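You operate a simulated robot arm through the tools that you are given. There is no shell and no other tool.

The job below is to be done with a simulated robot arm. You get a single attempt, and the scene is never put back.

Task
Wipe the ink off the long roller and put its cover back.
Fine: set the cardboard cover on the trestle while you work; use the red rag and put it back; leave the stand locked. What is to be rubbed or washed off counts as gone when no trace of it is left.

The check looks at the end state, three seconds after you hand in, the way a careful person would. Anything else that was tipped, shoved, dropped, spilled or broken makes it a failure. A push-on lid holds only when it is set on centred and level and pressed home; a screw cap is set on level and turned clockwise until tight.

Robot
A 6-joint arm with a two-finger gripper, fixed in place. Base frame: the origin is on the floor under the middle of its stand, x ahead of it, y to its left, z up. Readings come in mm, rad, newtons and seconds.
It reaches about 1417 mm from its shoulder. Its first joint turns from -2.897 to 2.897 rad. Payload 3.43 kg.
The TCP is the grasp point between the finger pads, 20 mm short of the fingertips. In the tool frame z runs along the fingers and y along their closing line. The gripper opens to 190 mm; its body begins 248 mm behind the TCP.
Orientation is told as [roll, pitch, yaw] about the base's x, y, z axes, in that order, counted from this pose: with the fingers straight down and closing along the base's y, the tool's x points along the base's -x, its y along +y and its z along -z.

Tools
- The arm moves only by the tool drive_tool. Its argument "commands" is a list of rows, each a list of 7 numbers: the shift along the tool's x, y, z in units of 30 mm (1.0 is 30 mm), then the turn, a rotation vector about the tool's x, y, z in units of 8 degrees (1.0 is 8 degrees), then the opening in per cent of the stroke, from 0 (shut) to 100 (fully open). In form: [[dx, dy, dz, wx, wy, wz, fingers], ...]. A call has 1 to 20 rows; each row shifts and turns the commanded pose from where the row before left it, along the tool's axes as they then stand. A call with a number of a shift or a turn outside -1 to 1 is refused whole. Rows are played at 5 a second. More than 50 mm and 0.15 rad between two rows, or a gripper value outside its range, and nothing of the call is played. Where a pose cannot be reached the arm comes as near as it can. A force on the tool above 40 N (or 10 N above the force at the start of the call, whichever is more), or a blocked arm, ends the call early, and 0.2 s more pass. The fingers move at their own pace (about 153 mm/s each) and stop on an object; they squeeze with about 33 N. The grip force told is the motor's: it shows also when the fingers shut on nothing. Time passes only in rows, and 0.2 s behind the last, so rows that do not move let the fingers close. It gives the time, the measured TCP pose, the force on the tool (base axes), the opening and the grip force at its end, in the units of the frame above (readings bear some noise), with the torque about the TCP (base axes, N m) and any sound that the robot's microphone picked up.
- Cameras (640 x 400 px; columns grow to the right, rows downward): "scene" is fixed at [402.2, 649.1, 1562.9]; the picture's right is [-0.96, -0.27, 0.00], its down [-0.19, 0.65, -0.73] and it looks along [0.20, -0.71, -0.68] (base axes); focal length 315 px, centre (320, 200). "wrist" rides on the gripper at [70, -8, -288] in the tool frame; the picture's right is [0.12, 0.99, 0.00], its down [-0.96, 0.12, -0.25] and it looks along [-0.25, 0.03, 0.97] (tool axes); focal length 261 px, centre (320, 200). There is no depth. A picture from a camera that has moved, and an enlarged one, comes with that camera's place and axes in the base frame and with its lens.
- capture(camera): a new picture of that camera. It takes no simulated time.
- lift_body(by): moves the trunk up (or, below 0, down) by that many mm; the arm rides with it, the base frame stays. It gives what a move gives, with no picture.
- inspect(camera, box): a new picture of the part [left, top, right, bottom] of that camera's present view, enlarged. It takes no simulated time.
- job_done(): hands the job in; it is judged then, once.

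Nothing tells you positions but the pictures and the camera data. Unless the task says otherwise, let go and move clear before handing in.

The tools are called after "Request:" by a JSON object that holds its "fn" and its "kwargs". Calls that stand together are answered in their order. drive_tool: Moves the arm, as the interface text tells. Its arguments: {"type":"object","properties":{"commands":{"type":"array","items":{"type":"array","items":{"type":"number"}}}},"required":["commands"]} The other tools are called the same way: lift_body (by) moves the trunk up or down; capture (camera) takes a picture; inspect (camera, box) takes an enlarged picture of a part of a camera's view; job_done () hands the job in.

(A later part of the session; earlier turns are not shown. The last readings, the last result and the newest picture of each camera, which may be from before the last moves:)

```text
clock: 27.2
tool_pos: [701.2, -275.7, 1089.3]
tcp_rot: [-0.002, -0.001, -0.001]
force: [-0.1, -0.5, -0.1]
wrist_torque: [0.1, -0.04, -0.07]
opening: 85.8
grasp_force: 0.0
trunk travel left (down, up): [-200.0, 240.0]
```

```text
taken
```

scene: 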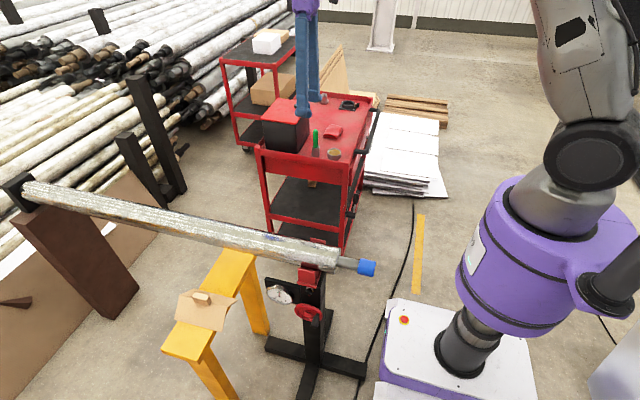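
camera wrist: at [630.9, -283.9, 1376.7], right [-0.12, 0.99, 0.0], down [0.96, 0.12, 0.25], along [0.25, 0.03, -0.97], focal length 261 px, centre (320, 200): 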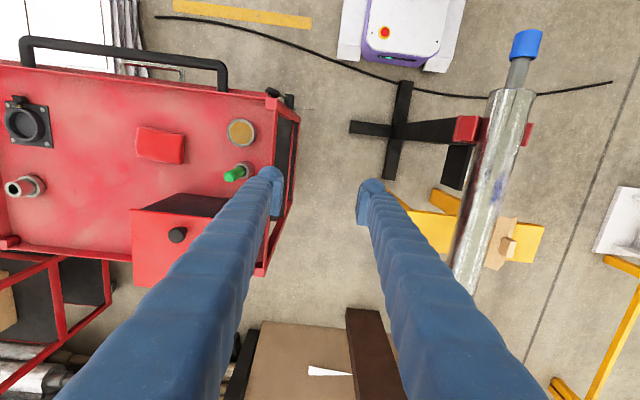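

I'll continue over to the rag.

Request:
{"fn": "drive_tool", "kwargs": {"commands": [[0.0, -1, 0, 0, 0, 0, 45], [0, -1, 0, 0, 0, 0, 45], [0, -1, 0, 0, 0, 0, 45], [0, -1, 0, 0, 0, 0, 45], [0, -1, 0, 0, 0, 0, 45], [0, -1, 0, 0, 0, 0, 45], [0, -1, 0, 0, 0, 0, 45], [0, -1, 0, 0, 0, 0, 45], [0, -1, 0, 0, 0, 0, 45], [0, -1, 0, 0, 0, 0, 45], [0, -1, 0, 0, 0, 0, 45], [0, -0.2, 0, 0, 0, 0, 45], [0, 0, 0, 0, 0, 0, 45]]}}

Request:
{"fn": "capture", "kwargs": {"camera": "wrist"}}

Request:
{"fn": "inspect", "kwargs": {"camera": "wrist", "box": [240, 130, 400, 230]}}

Request:
{"fn": "inspect", "kwargs": {"camera": "scene", "box": [290, 90, 386, 150]}}

```text
clock: 30.0
tool_pos: [698.9, -612.1, 1090.4]
tcp_rot: [0.0, 0.001, -0.001]
force: [0.4, 0.0, 0.7]
wrist_torque: [-0.06, -0.03, 0.0]
opening: 85.6
grasp_force: 0.0
trunk travel left (down, up): [-200.0, 240.0]
```

```text
taken
camera wrist: at [629.9, -620.3, 1376.9], right [-0.12, 0.99, 0.0], down [0.96, 0.12, 0.25], along [0.24, 0.03, -0.97], focal length 261 px, centre (320, 200)
```

wrist: 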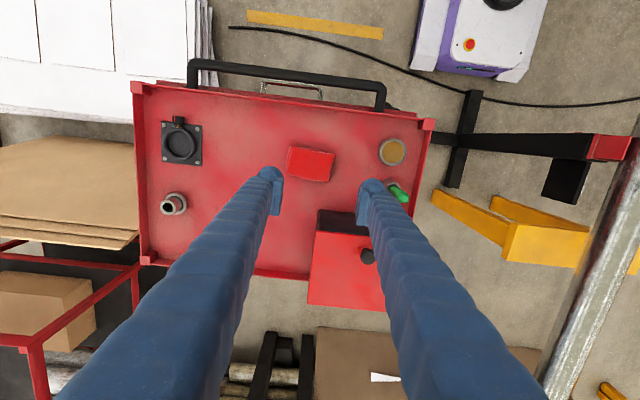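

```text
4.00 times, centred on (320, 180) of wrist
camera zoom: at [629.9, -620.3, 1376.9], right [-0.12, 0.99, 0.0], down [0.96, 0.12, 0.25], along [0.24, 0.03, -0.97], focal length 1043 px, centre (320, 280)
```

zoom: 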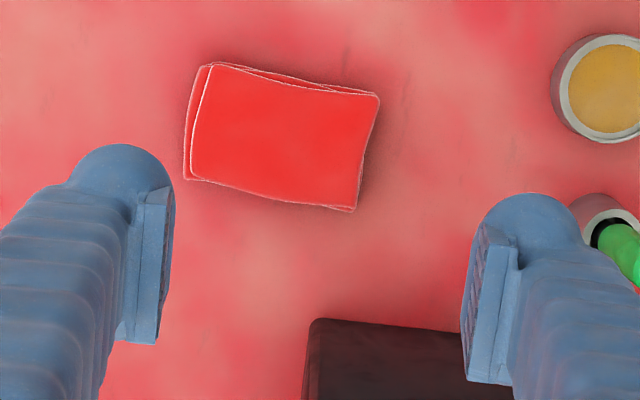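

```text
6.67 times, centred on (338, 120) of scene
camera zoom: at [402.2, 649.1, 1562.9], right [-0.96, -0.27, 0.0], down [-0.19, 0.65, -0.73], along [0.2, -0.71, -0.68], focal length 2103 px, centre (200, 733)
```

zoom: 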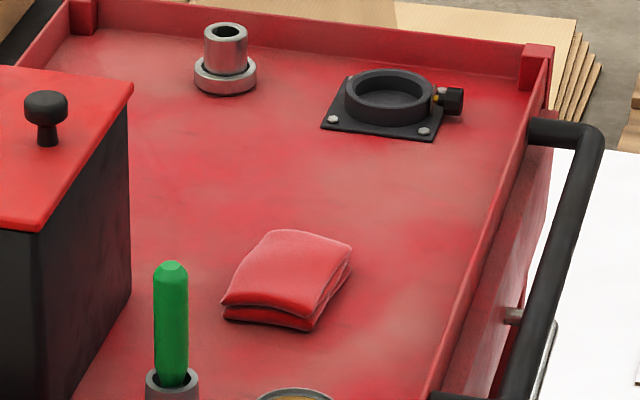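

The rag is about 93 × 64 × 25 mm, centred roughly 20 mm further in −y and yawed about −0.05 rad. I'll align, open to about 133 mm and descend partway.

Request:
{"fn": "drive_tool", "kwargs": {"commands": [[0, -0.667, 0, 0, 0, 0.36, 70], [0, 0, 0.5, 0, 0, 0, 70], [0, 0, 1, 0, 0, 0, 70], [0, 0, 1, 0, 0, 0, 70], [0, 0, 1, 0, 0, 0, 70], [0, 0, 1, 0, 0, 0, 70], [0, 0, 1, 0, 0, 0, 70], [0, 0, 1, 0, 0, 0, 70], [0, 0, 0.8, 0, 0, 0, 70], [0, 0, 0, 0, 0, 0, 70]]}}

Request:
{"fn": "capture", "kwargs": {"camera": "wrist"}}

Request:
{"fn": "inspect", "kwargs": {"camera": "scene", "box": [290, 90, 386, 150]}}

```text
clock: 32.2
tool_pos: [699.2, -632.5, 871.6]
tcp_rot: [0.0, 0.001, -0.051]
force: [0.0, -0.6, 1.3]
wrist_torque: [0.01, 0.01, 0.01]
opening: 132.8
grasp_force: 0.2
trunk travel left (down, up): [-200.0, 240.0]
```

```text
taken
camera wrist: at [629.6, -637.7, 1157.6], right [-0.07, 1.0, 0.0], down [0.97, 0.07, 0.25], along [0.25, 0.02, -0.97], focal length 261 px, centre (320, 200)
```

wrist: 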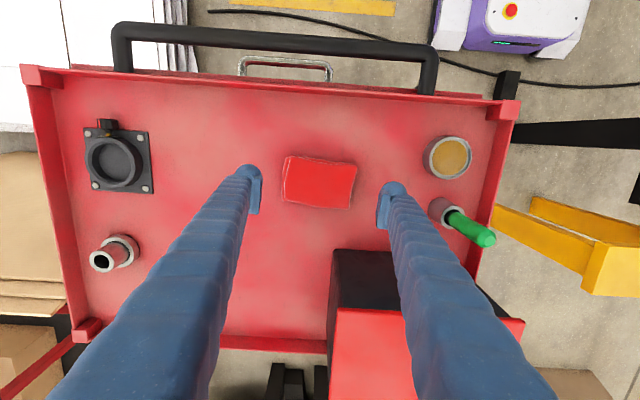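

```text
6.67 times, centred on (338, 120) of scene
camera zoom: at [402.2, 649.1, 1562.9], right [-0.96, -0.27, 0.0], down [-0.19, 0.65, -0.73], along [0.2, -0.71, -0.68], focal length 2103 px, centre (200, 733)
```

zoom: 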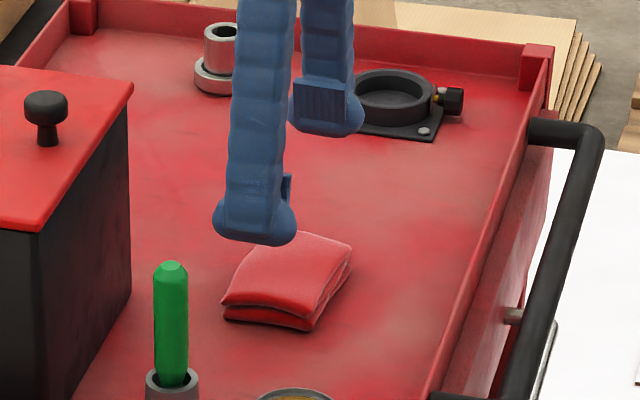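

The alignment is good. I'll lower to TCP z≈804 (fingertips about 8 mm above the cart top).

Request:
{"fn": "drive_tool", "kwargs": {"commands": [[0, 0, 0.8, 0, 0, 0, 70], [0, 0, 0.7, 0, 0, 0, 70], [0, 0, 0.5, 0, 0, 0, 70], [0, 0, 0.25, 0, 0, 0, 70], [0, 0, 0, 0, 0, 0, 70]]}}

Request:
{"fn": "inspect", "kwargs": {"camera": "wrist", "box": [240, 140, 400, 240]}}

Request:
{"fn": "inspect", "kwargs": {"camera": "scene", "box": [306, 110, 370, 150]}}

```text
clock: 33.4
tool_pos: [698.7, -633.5, 804.3]
tcp_rot: [0.0, 0.001, -0.052]
force: [-0.1, 0.2, -0.5]
wrist_torque: [-0.01, 0.0, 0.02]
opening: 132.6
grasp_force: 0.2
trunk travel left (down, up): [-200.0, 240.0]
```

```text
4.00 times, centred on (320, 190) of wrist
camera zoom: at [629.0, -636.9, 1091.3], right [-0.07, 1.0, 0.0], down [0.97, 0.07, 0.25], along [0.25, 0.02, -0.97], focal length 1043 px, centre (320, 240)
```

zoom: 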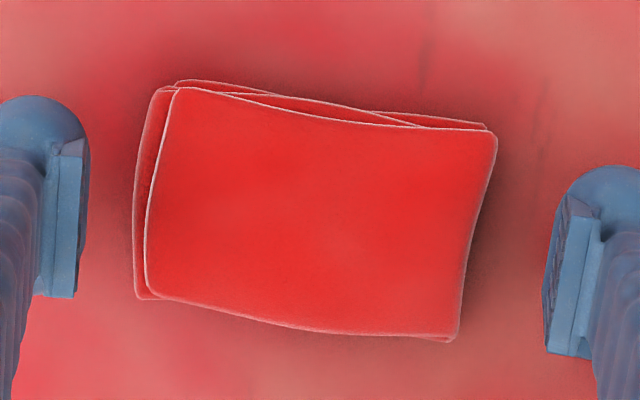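

```text
10.00 times, centred on (338, 130) of scene
camera zoom: at [402.2, 649.1, 1562.9], right [-0.96, -0.27, 0.0], down [-0.19, 0.65, -0.73], along [0.2, -0.71, -0.68], focal length 3154 px, centre (140, 900)
```

zoom: 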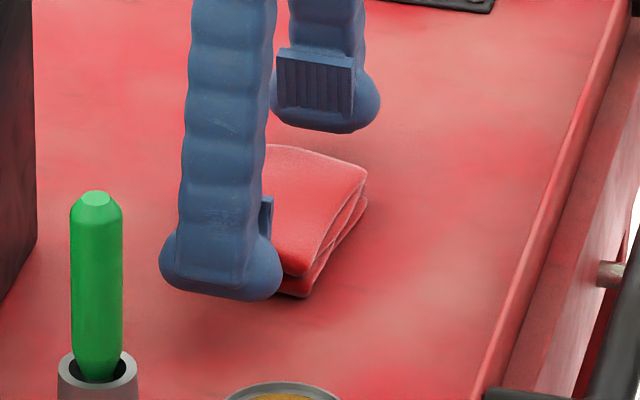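

The tips are a bit high relative to the rag edge, so I'll lower 6 mm more and close.

Request:
{"fn": "drive_tool", "kwargs": {"commands": [[0, 0, 0.1, 0, 0, 0, 70], [0, 0, 0.1, 0, 0, 0, 70], [0, 0, 0, 0, 0, 0, 70]]}}

Request:
{"fn": "drive_tool", "kwargs": {"commands": [[0, 0, 0, 0, 0, 0, 60], [0, 0, 0, 0, 0, 0, 52], [0, 0, 0, 0, 0, 0, 45], [0, 0, 0, 0, 0, 0, 38], [0, 0, 0, 0, 0, 0, 30], [0, 0, 0, 0, 0, 0, 20], [0, 0, 0, 0, 0, 0, 0], [0, 0, 0, 0, 0, 0, 0], [0, 0, 0, 0, 0, 0, 0]]}}

Request:
{"fn": "inspect", "kwargs": {"camera": "wrist", "box": [240, 140, 400, 240]}}

Request:
{"fn": "inspect", "kwargs": {"camera": "scene", "box": [306, 110, 370, 150]}}

```text
clock: 34.2
tool_pos: [698.9, -632.0, 797.8]
tcp_rot: [0.002, 0.0, -0.051]
force: [0.2, 0.6, 0.2]
wrist_torque: [-0.01, -0.01, -0.01]
opening: 133.0
grasp_force: 0.1
trunk travel left (down, up): [-200.0, 240.0]
```

```text
clock: 36.2
tool_pos: [699.1, -632.4, 796.8]
tcp_rot: [0.001, 0.0, -0.051]
force: [0.6, 0.3, 2.7]
wrist_torque: [-0.03, 0.01, -0.06]
opening: 98.2
grasp_force: 32.7
trunk travel left (down, up): [-200.0, 240.0]
```

```text
4.00 times, centred on (320, 190) of wrist
camera zoom: at [628.9, -636.8, 1085.1], right [-0.07, 1.0, 0.0], down [0.97, 0.07, 0.25], along [0.25, 0.02, -0.97], focal length 1043 px, centre (320, 240)
```

zoom: 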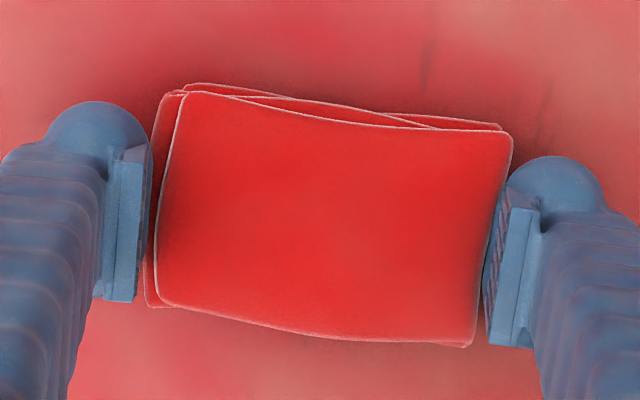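

```text
10.00 times, centred on (338, 130) of scene
camera zoom: at [402.2, 649.1, 1562.9], right [-0.96, -0.27, 0.0], down [-0.19, 0.65, -0.73], along [0.2, -0.71, -0.68], focal length 3154 px, centre (140, 900)
```

zoom: 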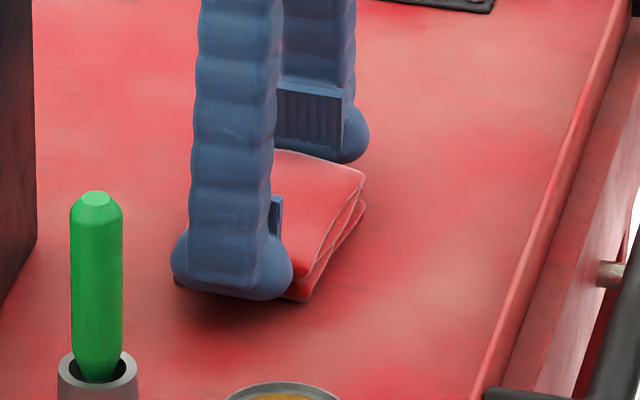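

The rag is gripped at 98 mm (it's stiff). I'll lift it straight up and check.

Request:
{"fn": "drive_tool", "kwargs": {"commands": [[0, 0, -0.3, 0, 0, 0, 0], [0, 0, -0.6, 0, 0, 0, 0], [0, 0, -1, 0, 0, 0, 0], [0, 0, -1, 0, 0, 0, 0], [0, 0, -1, 0, 0, 0, 0], [0, 0, -1, 0, 0, 0, 0], [0, 0, -1, 0, 0, 0, 0], [0, 0, -1, 0, 0, 0, 0], [0, 0, -1, 0, 0, 0, 0], [0, 0, -1, 0, 0, 0, 0], [0, 0, 0, 0, 0, 0, 0]]}}

Request:
{"fn": "capture", "kwargs": {"camera": "wrist"}}

Request:
{"fn": "capture", "kwargs": {"camera": "scene"}}

Request:
{"fn": "inspect", "kwargs": {"camera": "scene", "box": [290, 50, 386, 110]}}

```text
clock: 38.6
tool_pos: [701.8, -631.6, 1065.5]
tcp_rot: [0.001, 0.003, -0.051]
force: [0.2, 0.1, -0.3]
wrist_torque: [-0.01, 0.0, 0.01]
opening: 98.7
grasp_force: 32.8
trunk travel left (down, up): [-200.0, 240.0]
```

```text
taken
camera wrist: at [630.7, -637.0, 1352.6], right [-0.07, 1.0, 0.0], down [0.97, 0.07, 0.25], along [0.25, 0.02, -0.97], focal length 261 px, centre (320, 200)
```

wrist: 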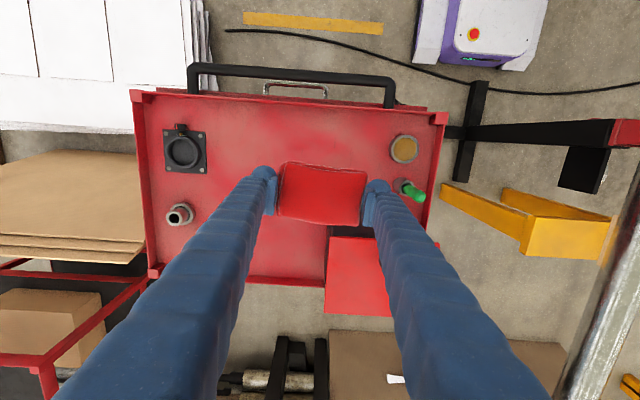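

```text
taken
```

scene: 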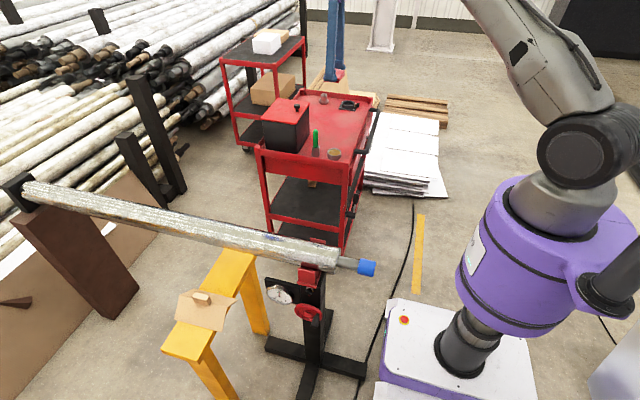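

```text
6.67 times, centred on (338, 80) of scene
camera zoom: at [402.2, 649.1, 1562.9], right [-0.96, -0.27, 0.0], down [-0.19, 0.65, -0.73], along [0.2, -0.71, -0.68], focal length 2103 px, centre (200, 1000)
```

zoom: 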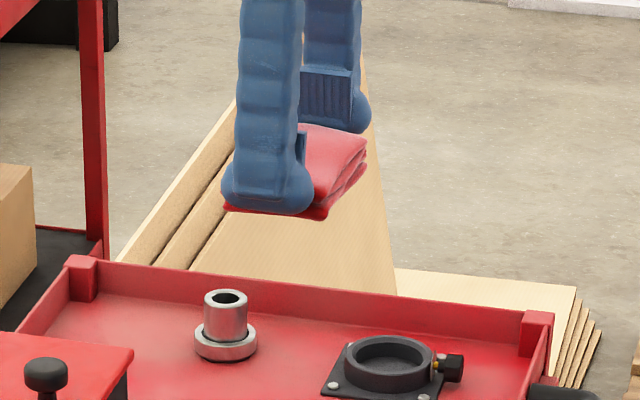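

The rag is held well. I'll carry it over above the roller and align the yaw with the roller.

Request:
{"fn": "drive_tool", "kwargs": {"commands": [[0, 0, 0, 0, 0, -0.51, 0], [-0.013, 0.5, 0, 0, 0, 0, 0], [-0.013, 0.98, 0, 0, 0, 0, 0], [-0.013, 0.98, 0, 0, 0, 0, 0], [-0.013, 0.98, 0, 0, 0, 0, 0], [-0.013, 0.98, 0, 0, 0, 0, 0], [-0.013, 0.98, 0, 0, 0, 0, 0], [-0.013, 0.98, 0, 0, 0, 0, 0], [-0.013, 0.98, 0, 0, 0, 0, 0], [-0.013, 0.98, 0, 0, 0, 0, 0], [-0.013, 0.98, 0, 0, 0, 0, 0], [-0.013, 0.98, 0, 0, 0, 0, 0], [-0.013, 0.98, 0, 0, 0, 0, 0], [-0.013, 0.98, 0, 0, 0, 0, 0], [-0.013, 0.98, 0, 0, 0, 0, 0], [0, 0, 0, 0, 0, 0, 0]]}}

Request:
{"fn": "drive_tool", "kwargs": {"commands": [[-0.013, 0.98, 0, 0, 0, 0, 0], [-0.013, 0.98, 0, 0, 0, 0, 0], [-0.013, 0.98, 0, 0, 0, 0, 0], [-0.013, 0.98, 0, 0, 0, 0, 0], [-0.013, 0.98, 0, 0, 0, 0, 0], [-0.013, 0.98, 0, 0, 0, 0, 0], [-0.013, 0.98, 0, 0, 0, 0, 0], [-0.013, 0.98, 0, 0, 0, 0, 0], [-0.013, 0.98, 0, 0, 0, 0, 0], [-0.013, 0.98, 0, 0, 0, 0, 0], [-0.013, 0.98, 0, 0, 0, 0, 0], [-0.013, 0.4, 0, 0, 0, 0, 0], [0, 0, 0, 0, 0, 0, 0]]}}

Request:
{"fn": "capture", "kwargs": {"camera": "wrist"}}

Request:
{"fn": "capture", "kwargs": {"camera": "scene"}}

```text
clock: 42.0
tool_pos: [697.8, -235.4, 1066.2]
tcp_rot: [-0.001, 0.002, 0.021]
force: [0.0, 0.0, -0.4]
wrist_torque: [-0.07, 0.01, -0.01]
opening: 98.3
grasp_force: 32.8
trunk travel left (down, up): [-200.0, 240.0]
```

```text
clock: 44.8
tool_pos: [695.7, 98.9, 1064.1]
tcp_rot: [0.0, 0.0, 0.02]
force: [-1.3, -0.5, -0.7]
wrist_torque: [0.01, -0.02, -0.02]
opening: 98.5
grasp_force: 32.5
trunk travel left (down, up): [-200.0, 240.0]
```

```text
taken
camera wrist: at [625.4, 88.3, 1351.4], right [-0.14, 0.99, 0.0], down [0.96, 0.14, 0.25], along [0.24, 0.03, -0.97], focal length 261 px, centre (320, 200)
```

wrist: 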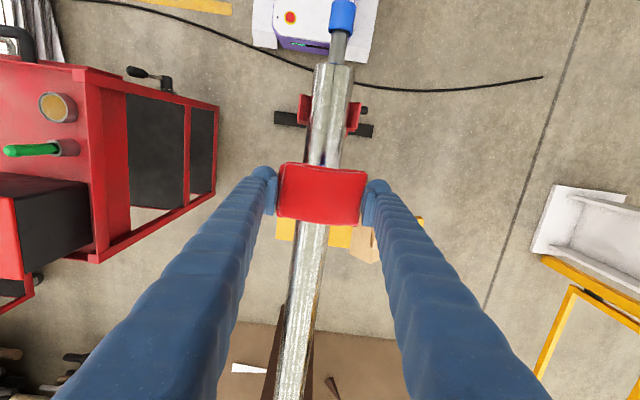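

```text
taken
```

scene: 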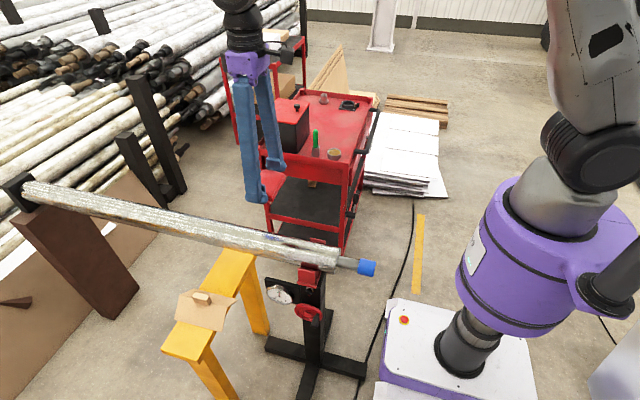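

The rag is over the ink. I'll descend to just above the roller crown, then creep into contact.

Request:
{"fn": "drive_tool", "kwargs": {"commands": [[0, 0.15, 0.5, 0, 0, 0, 0], [0, 0, 1, 0, 0, 0, 0], [0, 0, 1, 0, 0, 0, 0], [0, 0, 1, 0, 0, 0, 0], [0, 0, 1, 0, 0, 0, 0], [0, 0, 1, 0, 0, 0, 0], [0, 0, 0.5, 0, 0, 0, 0], [0, 0, 0, 0, 0, 0, 0]]}}

Request:
{"fn": "inspect", "kwargs": {"camera": "scene", "box": [210, 190, 338, 270]}}

Request:
{"fn": "inspect", "kwargs": {"camera": "wrist", "box": [240, 100, 400, 200]}}

```text
clock: 46.6
tool_pos: [693.3, 104.9, 885.2]
tcp_rot: [-0.002, 0.001, 0.021]
force: [0.5, 0.4, -0.1]
wrist_torque: [0.0, 0.03, -0.03]
opening: 98.4
grasp_force: 33.1
trunk travel left (down, up): [-200.0, 240.0]
```

```text
5.00 times, centred on (274, 230) of scene
camera zoom: at [402.2, 649.1, 1562.9], right [-0.96, -0.27, 0.0], down [-0.19, 0.65, -0.73], along [0.2, -0.71, -0.68], focal length 1577 px, centre (550, 50)
```

zoom: 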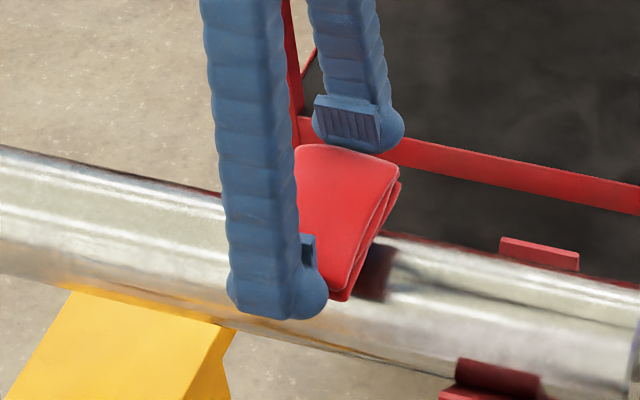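

```text
4.00 times, centred on (320, 150) of wrist
camera zoom: at [623.3, 94.0, 1171.6], right [-0.14, 0.99, 0.0], down [0.96, 0.14, 0.25], along [0.24, 0.03, -0.97], focal length 1043 px, centre (320, 400)
```

zoom: 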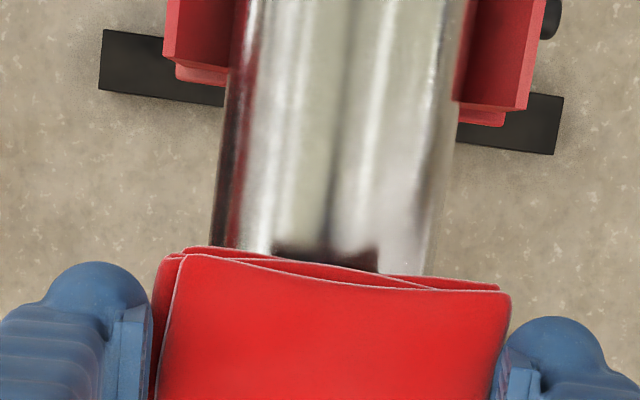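

I'm close now, and will creep down to contact.

Request:
{"fn": "drive_tool", "kwargs": {"commands": [[0, 0, 0.1, 0, 0, 0, 0], [0, 0, 0.1, 0, 0, 0, 0], [0, 0, 0, 0, 0, 0, 0]]}}

Request:
{"fn": "drive_tool", "kwargs": {"commands": [[0, 0, 0.07, 0, 0, 0, 0], [0, 0, 0, 0, 0, 0, 0]]}}

Request:
{"fn": "drive_tool", "kwargs": {"commands": [[0, 0, 0.07, 0, 0, 0, 0], [0, 0, 0, 0, 0, 0, 0]]}}

Request:
{"fn": "drive_tool", "kwargs": {"commands": [[0, 0, 0.07, 0, 0, 0, 0], [0, 0, 0, 0, 0, 0, 0]]}}

```text
clock: 47.4
tool_pos: [694.3, 104.5, 878.3]
tcp_rot: [0.0, 0.001, 0.021]
force: [-0.6, -1.2, -0.9]
wrist_torque: [0.03, 0.0, 0.01]
opening: 98.4
grasp_force: 32.8
trunk travel left (down, up): [-200.0, 240.0]
```

```text
clock: 48.0
tool_pos: [693.1, 103.3, 876.6]
tcp_rot: [-0.001, 0.0, 0.02]
force: [-0.8, 0.2, -0.4]
wrist_torque: [0.02, 0.03, 0.0]
opening: 98.4
grasp_force: 33.1
trunk travel left (down, up): [-200.0, 240.0]
```

```text
clock: 48.6
tool_pos: [695.0, 103.2, 873.7]
tcp_rot: [0.0, -0.001, 0.022]
force: [0.4, 0.4, 0.8]
wrist_torque: [0.0, 0.01, 0.01]
opening: 98.8
grasp_force: 32.5
trunk travel left (down, up): [-200.0, 240.0]
```

```text
clock: 49.2
tool_pos: [693.9, 103.3, 871.4]
tcp_rot: [0.001, 0.0, 0.021]
force: [0.6, 0.3, -0.2]
wrist_torque: [0.01, 0.01, 0.01]
opening: 98.7
grasp_force: 33.7
trunk travel left (down, up): [-200.0, 240.0]
```

Request:
{"fn": "drive_tool", "kwargs": {"commands": [[0, 0, 0.05, 0, 0, 0, 0], [0, 0, 0, 0, 0, 0, 0]]}}

Request:
{"fn": "drive_tool", "kwargs": {"commands": [[0, 0, 0.05, 0, 0, 0, 0], [0, 0, 0, 0, 0, 0, 0]]}}

Request:
{"fn": "inspect", "kwargs": {"camera": "scene", "box": [210, 190, 338, 270]}}

```text
clock: 49.8
tool_pos: [694.1, 101.8, 871.0]
tcp_rot: [0.001, 0.004, 0.02]
force: [-0.6, 0.4, -0.9]
wrist_torque: [0.0, 0.01, -0.01]
opening: 98.4
grasp_force: 32.8
trunk travel left (down, up): [-200.0, 240.0]
```

```text
clock: 50.4
tool_pos: [695.6, 102.3, 868.9]
tcp_rot: [0.0, -0.001, 0.021]
force: [-2.1, -0.9, 5.4]
wrist_torque: [-0.05, 0.12, -0.03]
opening: 98.5
grasp_force: 33.2
trunk travel left (down, up): [-200.0, 240.0]
```

```text
5.00 times, centred on (274, 230) of scene
camera zoom: at [402.2, 649.1, 1562.9], right [-0.96, -0.27, 0.0], down [-0.19, 0.65, -0.73], along [0.2, -0.71, -0.68], focal length 1577 px, centre (550, 50)
```

zoom: 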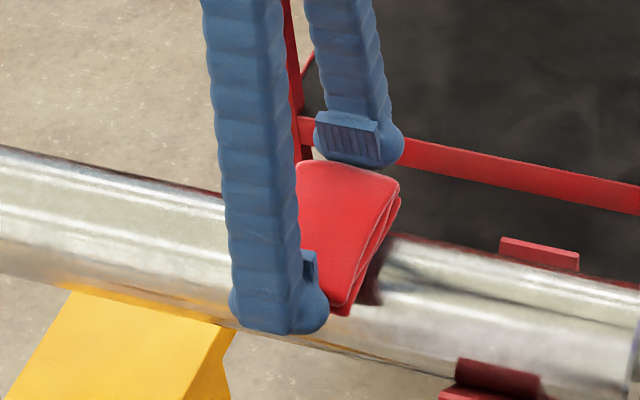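

Contact at TCP z≈869 with about 5 N. I'll press slightly more and rub back and forth along the roller over the ink.

Request:
{"fn": "drive_tool", "kwargs": {"commands": [[0, 0, 0.02, 0, 0, 0, 0], [0.32, 0, 0, 0, 0, 0, 0], [0.32, 0, 0, 0, 0, 0, 0], [0.32, 0, 0, 0, 0, 0, 0], [-0.31, 0, 0, 0, 0, 0, 0], [-0.31, 0, 0, 0, 0, 0, 0], [-0.31, 0, 0, 0, 0, 0, 0], [-0.31, 0, 0, 0, 0, 0, 0], [0, 0, 0, 0, 0, 0, 0]]}}

Request:
{"fn": "inspect", "kwargs": {"camera": "scene", "box": [210, 190, 338, 270]}}

Request:
{"fn": "inspect", "kwargs": {"camera": "scene", "box": [260, 250, 340, 300]}}

```text
clock: 52.4
tool_pos: [702.7, 103.0, 869.5]
tcp_rot: [-0.001, 0.003, 0.02]
force: [-4.0, 0.5, 8.7]
wrist_torque: [-0.04, 0.11, -0.06]
opening: 98.7
grasp_force: 32.7
trunk travel left (down, up): [-200.0, 240.0]
```

```text
5.00 times, centred on (274, 230) of scene
camera zoom: at [402.2, 649.1, 1562.9], right [-0.96, -0.27, 0.0], down [-0.19, 0.65, -0.73], along [0.2, -0.71, -0.68], focal length 1577 px, centre (550, 50)
```

zoom: 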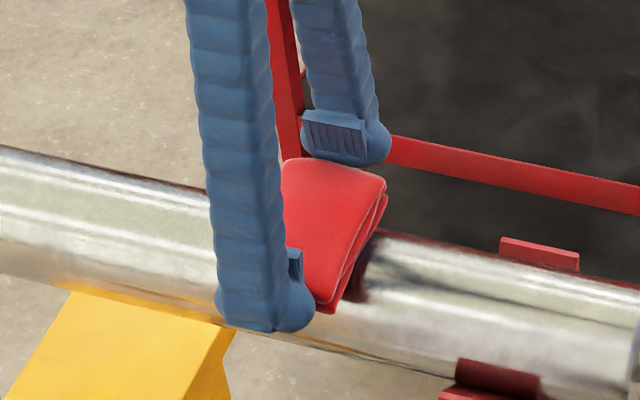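

```text
8.00 times, centred on (300, 275) of scene
camera zoom: at [402.2, 649.1, 1562.9], right [-0.96, -0.27, 0.0], down [-0.19, 0.65, -0.73], along [0.2, -0.71, -0.68], focal length 2524 px, centre (480, -400)
```

zoom: 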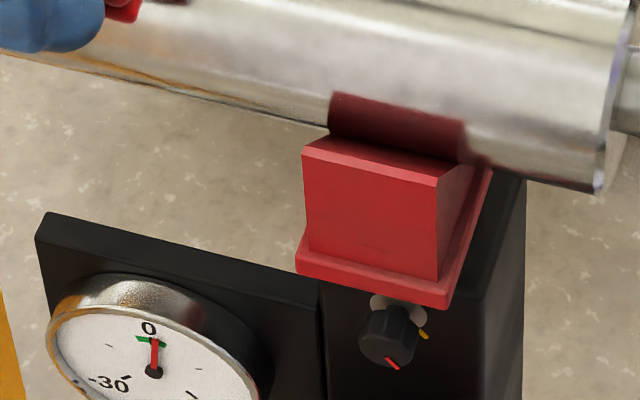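

The force is stable at about 9 N and the dial still reads 0. I'll continue with more strokes.

Request:
{"fn": "drive_tool", "kwargs": {"commands": [[-0.3, 0, 0, 0, 0, 0, 0], [-0.3, 0, 0, 0, 0, 0, 0], [-0.3, 0, 0, 0, 0, 0, 0], [0.31, 0, 0, 0, 0, 0, 0], [0.31, 0, 0, 0, 0, 0, 0], [0.31, 0, 0, 0, 0, 0, 0], [0.31, 0, 0, 0, 0, 0, 0], [0.31, 0, 0, 0, 0, 0, 0], [0.31, 0, 0, 0, 0, 0, 0], [0.31, 0, 0, 0, 0, 0, 0], [-0.31, 0, 0, 0, 0, 0, 0], [-0.31, 0, 0, 0, 0, 0, 0], [-0.31, 0, 0, 0, 0, 0, 0], [-0.31, 0, 0, 0, 0, 0, 0], [-0.31, 0, 0, 0, 0, 0, 0], [-0.31, 0, 0, 0, 0, 0, 0], [-0.31, 0, 0, 0, 0, 0, 0], [0, 0, 0, 0, 0, 0, 0]]}}

Request:
{"fn": "drive_tool", "kwargs": {"commands": [[0.31, 0, 0, 0, 0, 0, 0], [0.31, 0, 0, 0, 0, 0, 0], [0.31, 0, 0, 0, 0, 0, 0], [0.31, 0, 0, 0, 0, 0, 0], [0.31, 0, 0, 0, 0, 0, 0], [0.31, 0, 0, 0, 0, 0, 0], [0.31, 0, 0, 0, 0, 0, 0], [-0.31, 0, 0, 0, 0, 0, 0], [-0.31, 0, 0, 0, 0, 0, 0], [-0.31, 0, 0, 0, 0, 0, 0], [-0.31, 0, 0, 0, 0, 0, 0], [-0.31, 0, 0, 0, 0, 0, 0], [-0.31, 0, 0, 0, 0, 0, 0], [-0.31, 0, 0, 0, 0, 0, 0], [0, 0, 0, 0, 0, 0, 0]]}}

Request:
{"fn": "inspect", "kwargs": {"camera": "scene", "box": [210, 190, 338, 270]}}

Request:
{"fn": "inspect", "kwargs": {"camera": "wrist", "box": [240, 100, 400, 200]}}

```text
clock: 56.2
tool_pos: [728.6, 104.6, 868.8]
tcp_rot: [0.0, 0.002, 0.02]
force: [0.5, -0.8, 0.0]
wrist_torque: [0.01, 0.01, 0.0]
opening: 98.3
grasp_force: 32.9
trunk travel left (down, up): [-200.0, 240.0]
```

```text
clock: 59.4
tool_pos: [729.6, 105.1, 868.4]
tcp_rot: [-0.001, 0.001, 0.021]
force: [-5.7, 0.2, 12.0]
wrist_torque: [-0.02, 0.06, 0.0]
opening: 98.6
grasp_force: 32.9
trunk travel left (down, up): [-200.0, 240.0]
```

```text
5.00 times, centred on (274, 230) of scene
camera zoom: at [402.2, 649.1, 1562.9], right [-0.96, -0.27, 0.0], down [-0.19, 0.65, -0.73], along [0.2, -0.71, -0.68], focal length 1577 px, centre (550, 50)
```

zoom: 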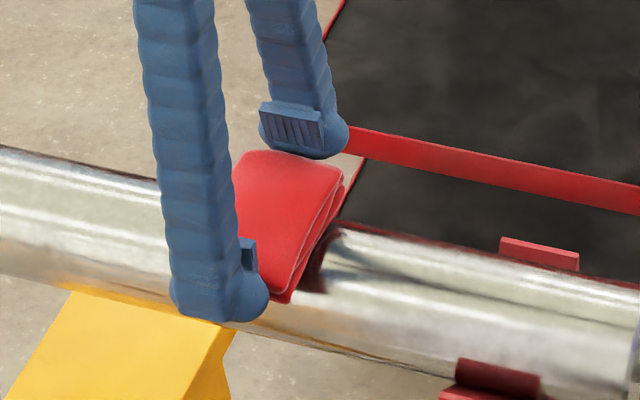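

```text
4.00 times, centred on (320, 150) of wrist
camera zoom: at [660.3, 93.7, 1155.7], right [-0.14, 0.99, 0.0], down [0.96, 0.14, 0.25], along [0.24, 0.03, -0.97], focal length 1043 px, centre (320, 400)
```

zoom: 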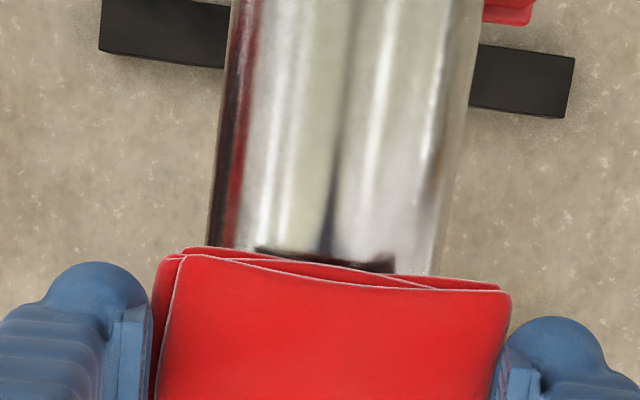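

The visible part looks clean. I'll lift the rag and check the whole patch.

Request:
{"fn": "drive_tool", "kwargs": {"commands": [[0, 0, -0.5, 0, 0, 0, 0], [0, 0, -1, 0, 0, 0, 0], [-1, 0, -1, 0, 0, 0, 0], [-1, 0, -1, 0, 0, 0, 0], [-1, 0, -1, 0, 0, 0, 0], [-1, 0, -1, 0, 0, 0, 0], [-1, 0, 0, 0, 0, 0, 0], [0, 0, 0, 0, 0, 0, 0]]}}

Request:
{"fn": "inspect", "kwargs": {"camera": "scene", "box": [240, 210, 336, 270]}}

Request:
{"fn": "capture", "kwargs": {"camera": "wrist"}}

Request:
{"fn": "inspect", "kwargs": {"camera": "wrist", "box": [256, 80, 384, 160]}}

```text
clock: 61.2
tool_pos: [880.8, 109.1, 1033.0]
tcp_rot: [0.0, -0.001, 0.021]
force: [-0.2, 0.3, -0.9]
wrist_torque: [-0.01, 0.02, 0.02]
opening: 98.4
grasp_force: 32.7
trunk travel left (down, up): [-200.0, 240.0]
```

```text
6.67 times, centred on (288, 240) of scene
camera zoom: at [402.2, 649.1, 1562.9], right [-0.96, -0.27, 0.0], down [-0.19, 0.65, -0.73], along [0.2, -0.71, -0.68], focal length 2103 px, centre (533, -67)
```

zoom: 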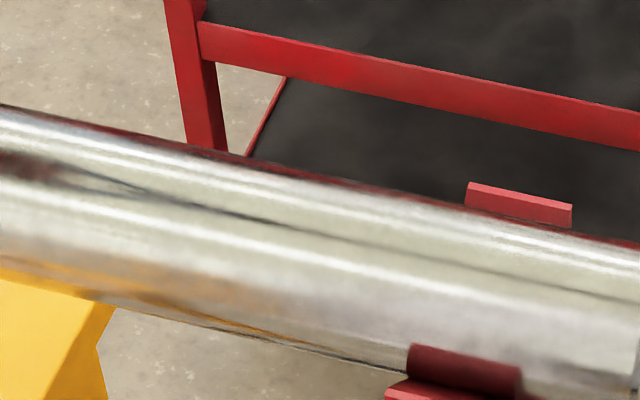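

```text
taken
camera wrist: at [810.7, 99.5, 1319.7], right [-0.14, 0.99, 0.0], down [0.96, 0.14, 0.25], along [0.24, 0.03, -0.97], focal length 261 px, centre (320, 200)
```

wrist: 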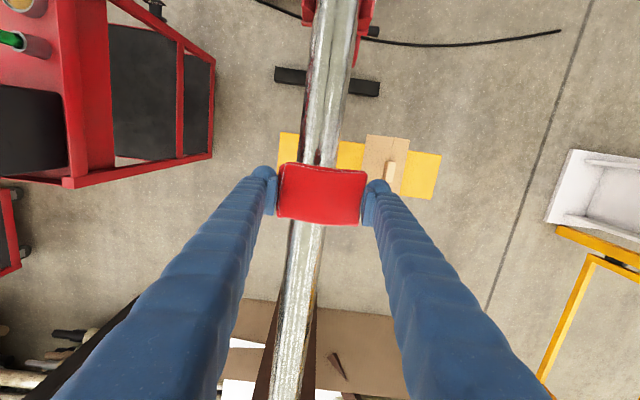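

```text
5.00 times, centred on (320, 120) of wrist
camera zoom: at [810.7, 99.5, 1319.7], right [-0.14, 0.99, 0.0], down [0.96, 0.14, 0.25], along [0.24, 0.03, -0.97], focal length 1303 px, centre (320, 600)
```

zoom: 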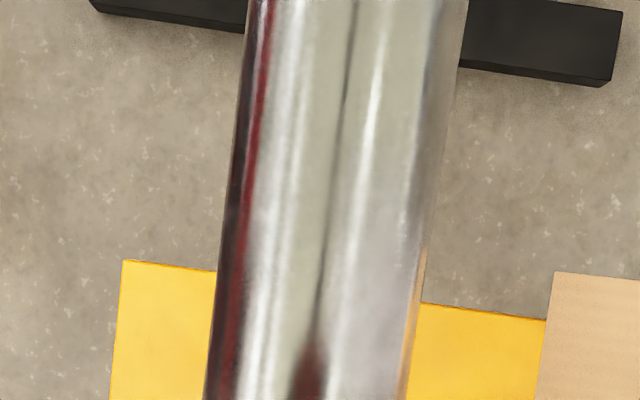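

The top patch looks clean. I'll check closely for faint traces, including the roller's front end.

Request:
{"fn": "inspect", "kwargs": {"camera": "scene", "box": [256, 225, 296, 250]}}

Request:
{"fn": "inspect", "kwargs": {"camera": "scene", "box": [310, 240, 358, 270]}}

Request:
{"fn": "inspect", "kwargs": {"camera": "wrist", "box": [296, 60, 360, 100]}}

Request:
{"fn": "inspect", "kwargs": {"camera": "wrist", "box": [296, 100, 360, 140]}}

Request:
{"fn": "inspect", "kwargs": {"camera": "wrist", "box": [290, 0, 386, 60]}}

```text
16.00 times, centred on (276, 238) of scene
camera zoom: at [402.2, 649.1, 1562.9], right [-0.96, -0.27, 0.0], down [-0.19, 0.65, -0.73], along [0.2, -0.71, -0.68], focal length 5047 px, centre (1024, -400)
```

zoom: 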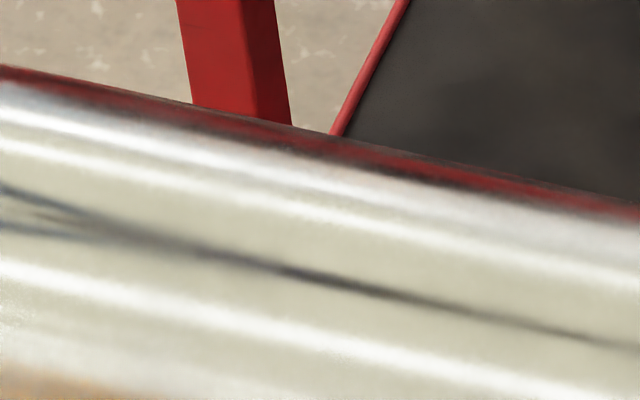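

```text
13.33 times, centred on (334, 255) of scene
camera zoom: at [402.2, 649.1, 1562.9], right [-0.96, -0.27, 0.0], down [-0.19, 0.65, -0.73], along [0.2, -0.71, -0.68], focal length 4206 px, centre (133, -533)
```

zoom: 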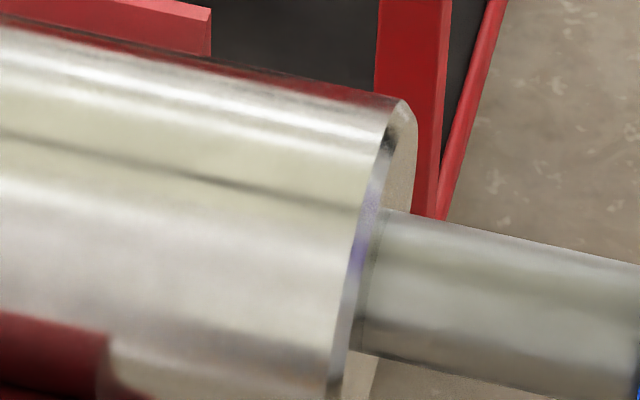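

```text
10.00 times, centred on (328, 80) of wrist
camera zoom: at [810.7, 99.5, 1319.7], right [-0.14, 0.99, 0.0], down [0.96, 0.14, 0.25], along [0.24, 0.03, -0.97], focal length 2606 px, centre (240, 1400)
```

zoom: 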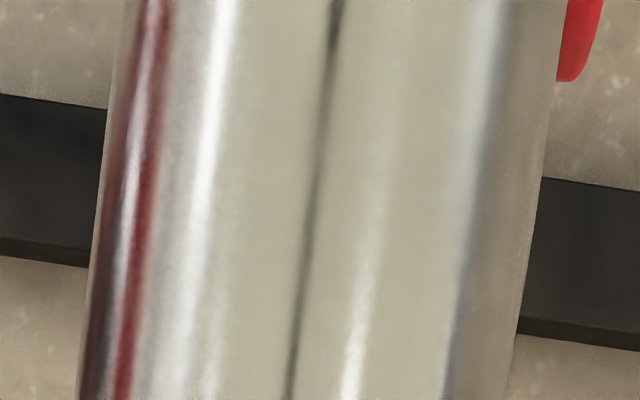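

```text
10.00 times, centred on (328, 120) of wrist
camera zoom: at [810.7, 99.5, 1319.7], right [-0.14, 0.99, 0.0], down [0.96, 0.14, 0.25], along [0.24, 0.03, -0.97], focal length 2606 px, centre (240, 1000)
```

zoom: 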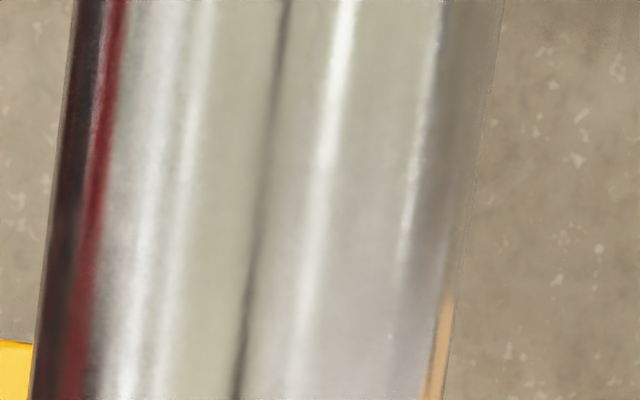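

```text
6.67 times, centred on (338, 30) of wrist
camera zoom: at [810.7, 99.5, 1319.7], right [-0.14, 0.99, 0.0], down [0.96, 0.14, 0.25], along [0.24, 0.03, -0.97], focal length 1738 px, centre (200, 1333)
```

zoom: 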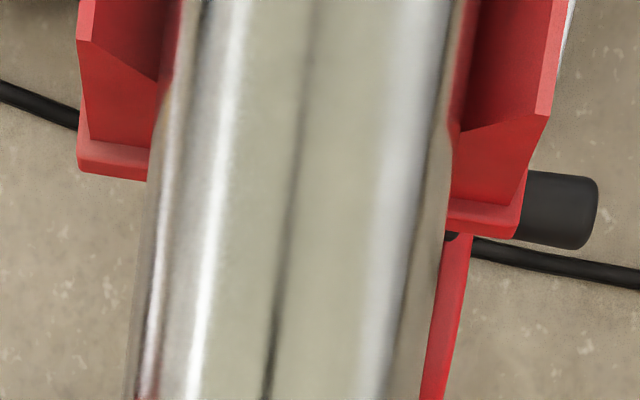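

No ink trace remains visible. I'll bring the rag back to the cart, checking the roller from the −y side on the way.

Request:
{"fn": "drive_tool", "kwargs": {"commands": [[0.25, -0.5, -0.3, 0, 0, 0, 0], [0.25, -0.95, -0.3, 0, 0, 0, 0], [0.25, -0.95, -0.3, 0, 0, 0, 0], [0.25, -0.95, -0.17, 0, 0, 0, 0], [0.25, -0.95, 0, 0, 0, 0, 0], [0.25, -0.95, 0, 0, 0, 0, 0], [0.25, -0.95, 0, 0, 0, 0, 0], [0.25, -0.95, 0, 0, 0, 0, 0], [0.25, -0.95, 0, 0, 0, 0, 0], [0.25, -0.95, 0, 0, 0, 0, 0], [0.25, -0.95, 0, 0, 0, 0, 0], [0.25, -0.95, 0, 0, 0, 0, 0], [0.25, -0.95, 0, 0, 0, 0, 0], [0, 0, 0, 0, 0, 0, 0]]}}

Request:
{"fn": "capture", "kwargs": {"camera": "wrist"}}

Request:
{"fn": "inspect", "kwargs": {"camera": "scene", "box": [240, 210, 336, 270]}}

```text
clock: 64.2
tool_pos: [789.8, -252.2, 1061.8]
tcp_rot: [0.001, 0.001, 0.021]
force: [0.7, 0.2, -0.3]
wrist_torque: [0.06, 0.0, 0.02]
opening: 98.5
grasp_force: 32.8
trunk travel left (down, up): [-200.0, 240.0]
```

```text
taken
camera wrist: at [720.1, -261.9, 1349.6], right [-0.14, 0.99, 0.0], down [0.96, 0.14, 0.25], along [0.24, 0.04, -0.97], focal length 261 px, centre (320, 200)
```

wrist: 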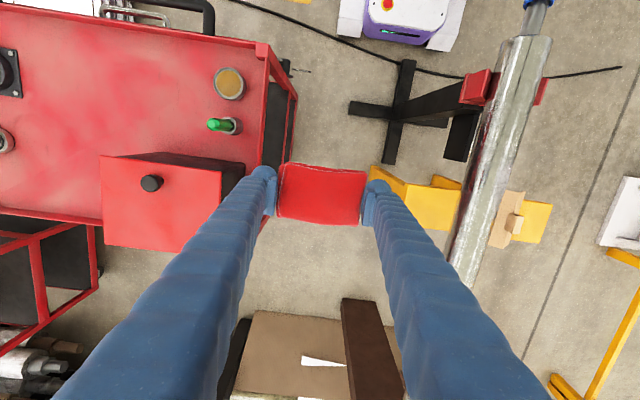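

```text
6.67 times, centred on (288, 240) of scene
camera zoom: at [402.2, 649.1, 1562.9], right [-0.96, -0.27, 0.0], down [-0.19, 0.65, -0.73], along [0.2, -0.71, -0.68], focal length 2103 px, centre (533, -67)
```

zoom: 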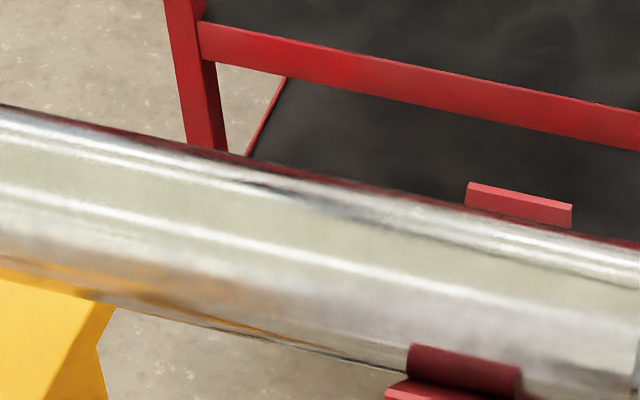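

Request:
{"fn": "inspect", "kwargs": {"camera": "wrist", "box": [430, 30, 590, 130]}}

Request:
{"fn": "inspect", "kwargs": {"camera": "wrist", "box": [430, 120, 590, 220]}}

Request:
{"fn": "inspect", "kwargs": {"camera": "scene", "box": [254, 225, 302, 255]}}

```text
4.00 times, centred on (510, 80) of wrist
camera zoom: at [720.1, -261.9, 1349.6], right [-0.14, 0.99, 0.0], down [0.96, 0.14, 0.25], along [0.24, 0.04, -0.97], focal length 1043 px, centre (-440, 680)
```

zoom: 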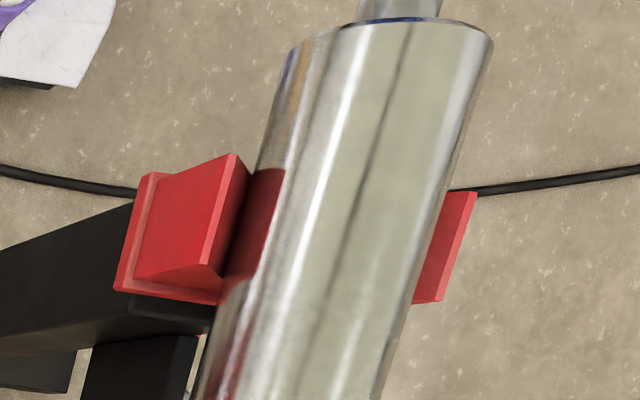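

```text
4.00 times, centred on (510, 170) of wrist
camera zoom: at [720.1, -261.9, 1349.6], right [-0.14, 0.99, 0.0], down [0.96, 0.14, 0.25], along [0.24, 0.04, -0.97], focal length 1043 px, centre (-440, 320)
```

zoom: 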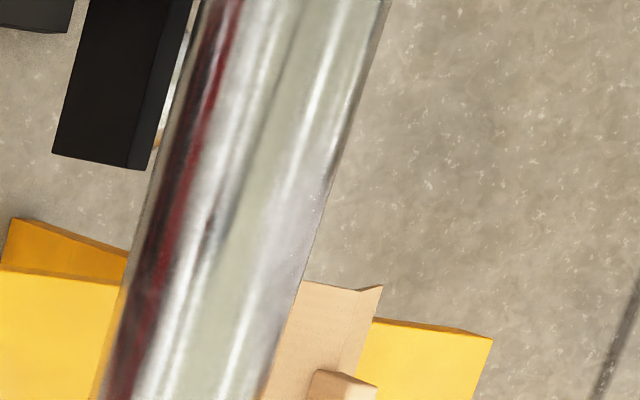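

```text
13.33 times, centred on (278, 240) of scene
camera zoom: at [402.2, 649.1, 1562.9], right [-0.96, -0.27, 0.0], down [-0.19, 0.65, -0.73], along [0.2, -0.71, -0.68], focal length 4206 px, centre (880, -333)
```

zoom: 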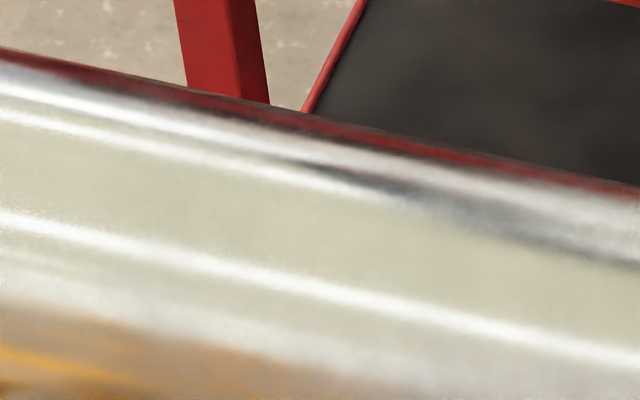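

Only reflections remain. I'll continue to the rag's place on the cart.

Request:
{"fn": "drive_tool", "kwargs": {"commands": [[0.253, -0.97, 0, 0, 0, 0, 0], [0.253, -0.97, 0, 0, 0, 0, 0], [0.253, -0.97, 0, 0, 0, 0, 0], [0.253, -0.97, 0, 0, 0, 0, 0], [0.253, -0.97, 0, 0, 0, 0, 0], [0.253, -0.97, 0, 0, 0, 0, 0], [0.253, -0.97, 0, 0, 0, 0, 0], [0.253, -0.97, 0, 0, 0, 0, 0], [0.253, -0.97, 0, 0, 0, 0, 0], [0.253, -0.97, 0, 0, 0, 0, 0], [0.253, -0.97, 0, 0, 0, 0, 0], [0.253, -0.97, 0, 0, 0, 0, 0], [0.253, -0.97, 0, 0, 0, 0, 0], [0, 0, 0, 0, 0, 0.51, 0], [0, 0, 0, 0, 0, 0, 0]]}}

Request:
{"fn": "capture", "kwargs": {"camera": "wrist"}}

```text
clock: 67.4
tool_pos: [697.4, -631.5, 1063.7]
tcp_rot: [-0.001, -0.001, -0.05]
force: [-0.1, 1.5, -0.7]
wrist_torque: [-0.1, 0.05, 0.0]
opening: 98.4
grasp_force: 32.7
trunk travel left (down, up): [-200.0, 240.0]
```

```text
taken
camera wrist: at [628.0, -635.4, 1351.0], right [-0.07, 1.0, 0.0], down [0.97, 0.07, 0.25], along [0.25, 0.02, -0.97], focal length 261 px, centre (320, 200)
```

wrist: 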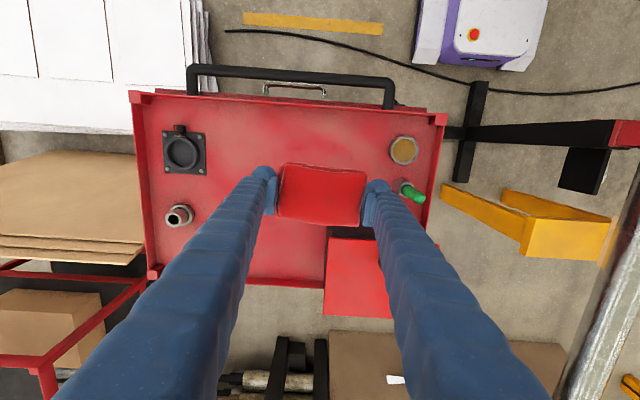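

The position matches the pick-up spot. I'll descend and set the rag down gently.

Request:
{"fn": "drive_tool", "kwargs": {"commands": [[-0.03, -0.045, 0.5, 0, 0, 0, 0], [0, 0, 1, 0, 0, 0, 0], [0, 0, 1, 0, 0, 0, 0], [0, 0, 1, 0, 0, 0, 0], [0, 0, 1, 0, 0, 0, 0], [0, 0, 1, 0, 0, 0, 0], [0, 0, 1, 0, 0, 0, 0], [0, 0, 1, 0, 0, 0, 0], [0, 0, 0.6, 0, 0, 0, 0], [0, 0, 0.3, 0, 0, 0, 0], [0, 0, 0, 0, 0, 0, 0]]}}

Request:
{"fn": "capture", "kwargs": {"camera": "wrist"}}

Request:
{"fn": "inspect", "kwargs": {"camera": "scene", "box": [306, 110, 370, 150]}}

```text
clock: 69.8
tool_pos: [698.5, -632.1, 811.2]
tcp_rot: [0.0, 0.003, -0.05]
force: [0.1, -0.4, -0.5]
wrist_torque: [0.06, 0.01, 0.03]
opening: 98.5
grasp_force: 32.2
trunk travel left (down, up): [-200.0, 240.0]
```

```text
taken
camera wrist: at [629.0, -637.0, 1099.7], right [-0.07, 1.0, 0.0], down [0.97, 0.07, 0.25], along [0.25, 0.02, -0.97], focal length 261 px, centre (320, 200)
```

wrist: 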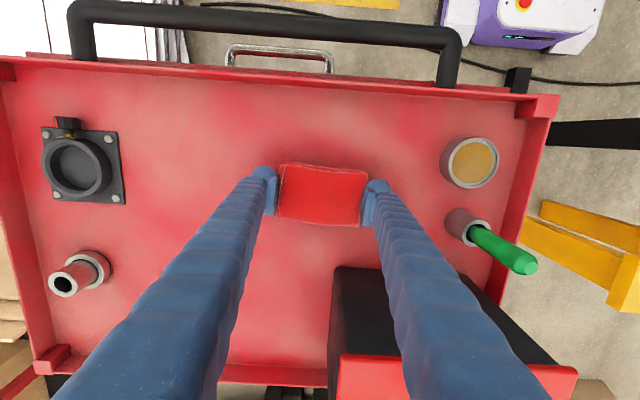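

```text
10.00 times, centred on (338, 130) of scene
camera zoom: at [402.2, 649.1, 1562.9], right [-0.96, -0.27, 0.0], down [-0.19, 0.65, -0.73], along [0.2, -0.71, -0.68], focal length 3154 px, centre (140, 900)
```

zoom: 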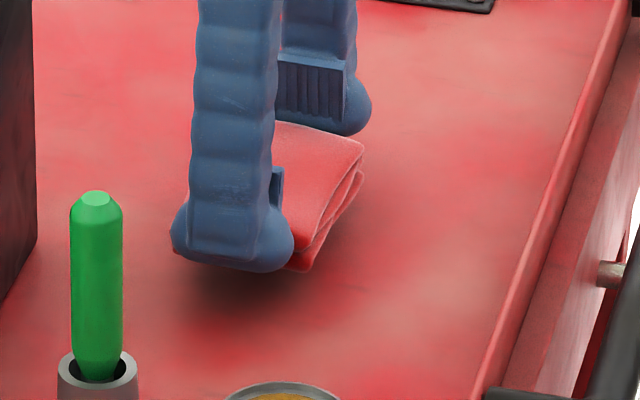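

About 14 mm remain. I'll lower 12 mm, then creep.

Request:
{"fn": "drive_tool", "kwargs": {"commands": [[0, 0, 0.2, 0, 0, 0, 0], [0, 0, 0.17, 0, 0, 0, 0], [0, 0, 0, 0, 0, 0, 0]]}}

Request:
{"fn": "drive_tool", "kwargs": {"commands": [[0, 0, 0.05, 0, 0, 0, 0], [0, 0, 0, 0, 0, 0, 0]]}}

Request:
{"fn": "drive_tool", "kwargs": {"commands": [[0, 0, 0.04, 0, 0, 0, 0], [0, 0, 0, 0, 0, 0, 0]]}}

```text
clock: 70.6
tool_pos: [700.5, -631.8, 802.2]
tcp_rot: [0.002, -0.002, -0.051]
force: [0.5, 0.5, -0.4]
wrist_torque: [-0.03, -0.01, -0.02]
opening: 98.4
grasp_force: 32.5
trunk travel left (down, up): [-200.0, 240.0]
```

```text
clock: 71.2
tool_pos: [700.6, -632.4, 800.7]
tcp_rot: [-0.001, 0.001, -0.051]
force: [-0.2, -0.7, -0.2]
wrist_torque: [0.02, 0.02, 0.0]
opening: 98.4
grasp_force: 32.7
trunk travel left (down, up): [-200.0, 240.0]
```

```text
clock: 71.8
tool_pos: [701.5, -632.3, 799.3]
tcp_rot: [-0.001, 0.001, -0.049]
force: [0.8, 0.5, -0.5]
wrist_torque: [0.01, -0.05, 0.0]
opening: 98.7
grasp_force: 32.4
trunk travel left (down, up): [-200.0, 240.0]
```

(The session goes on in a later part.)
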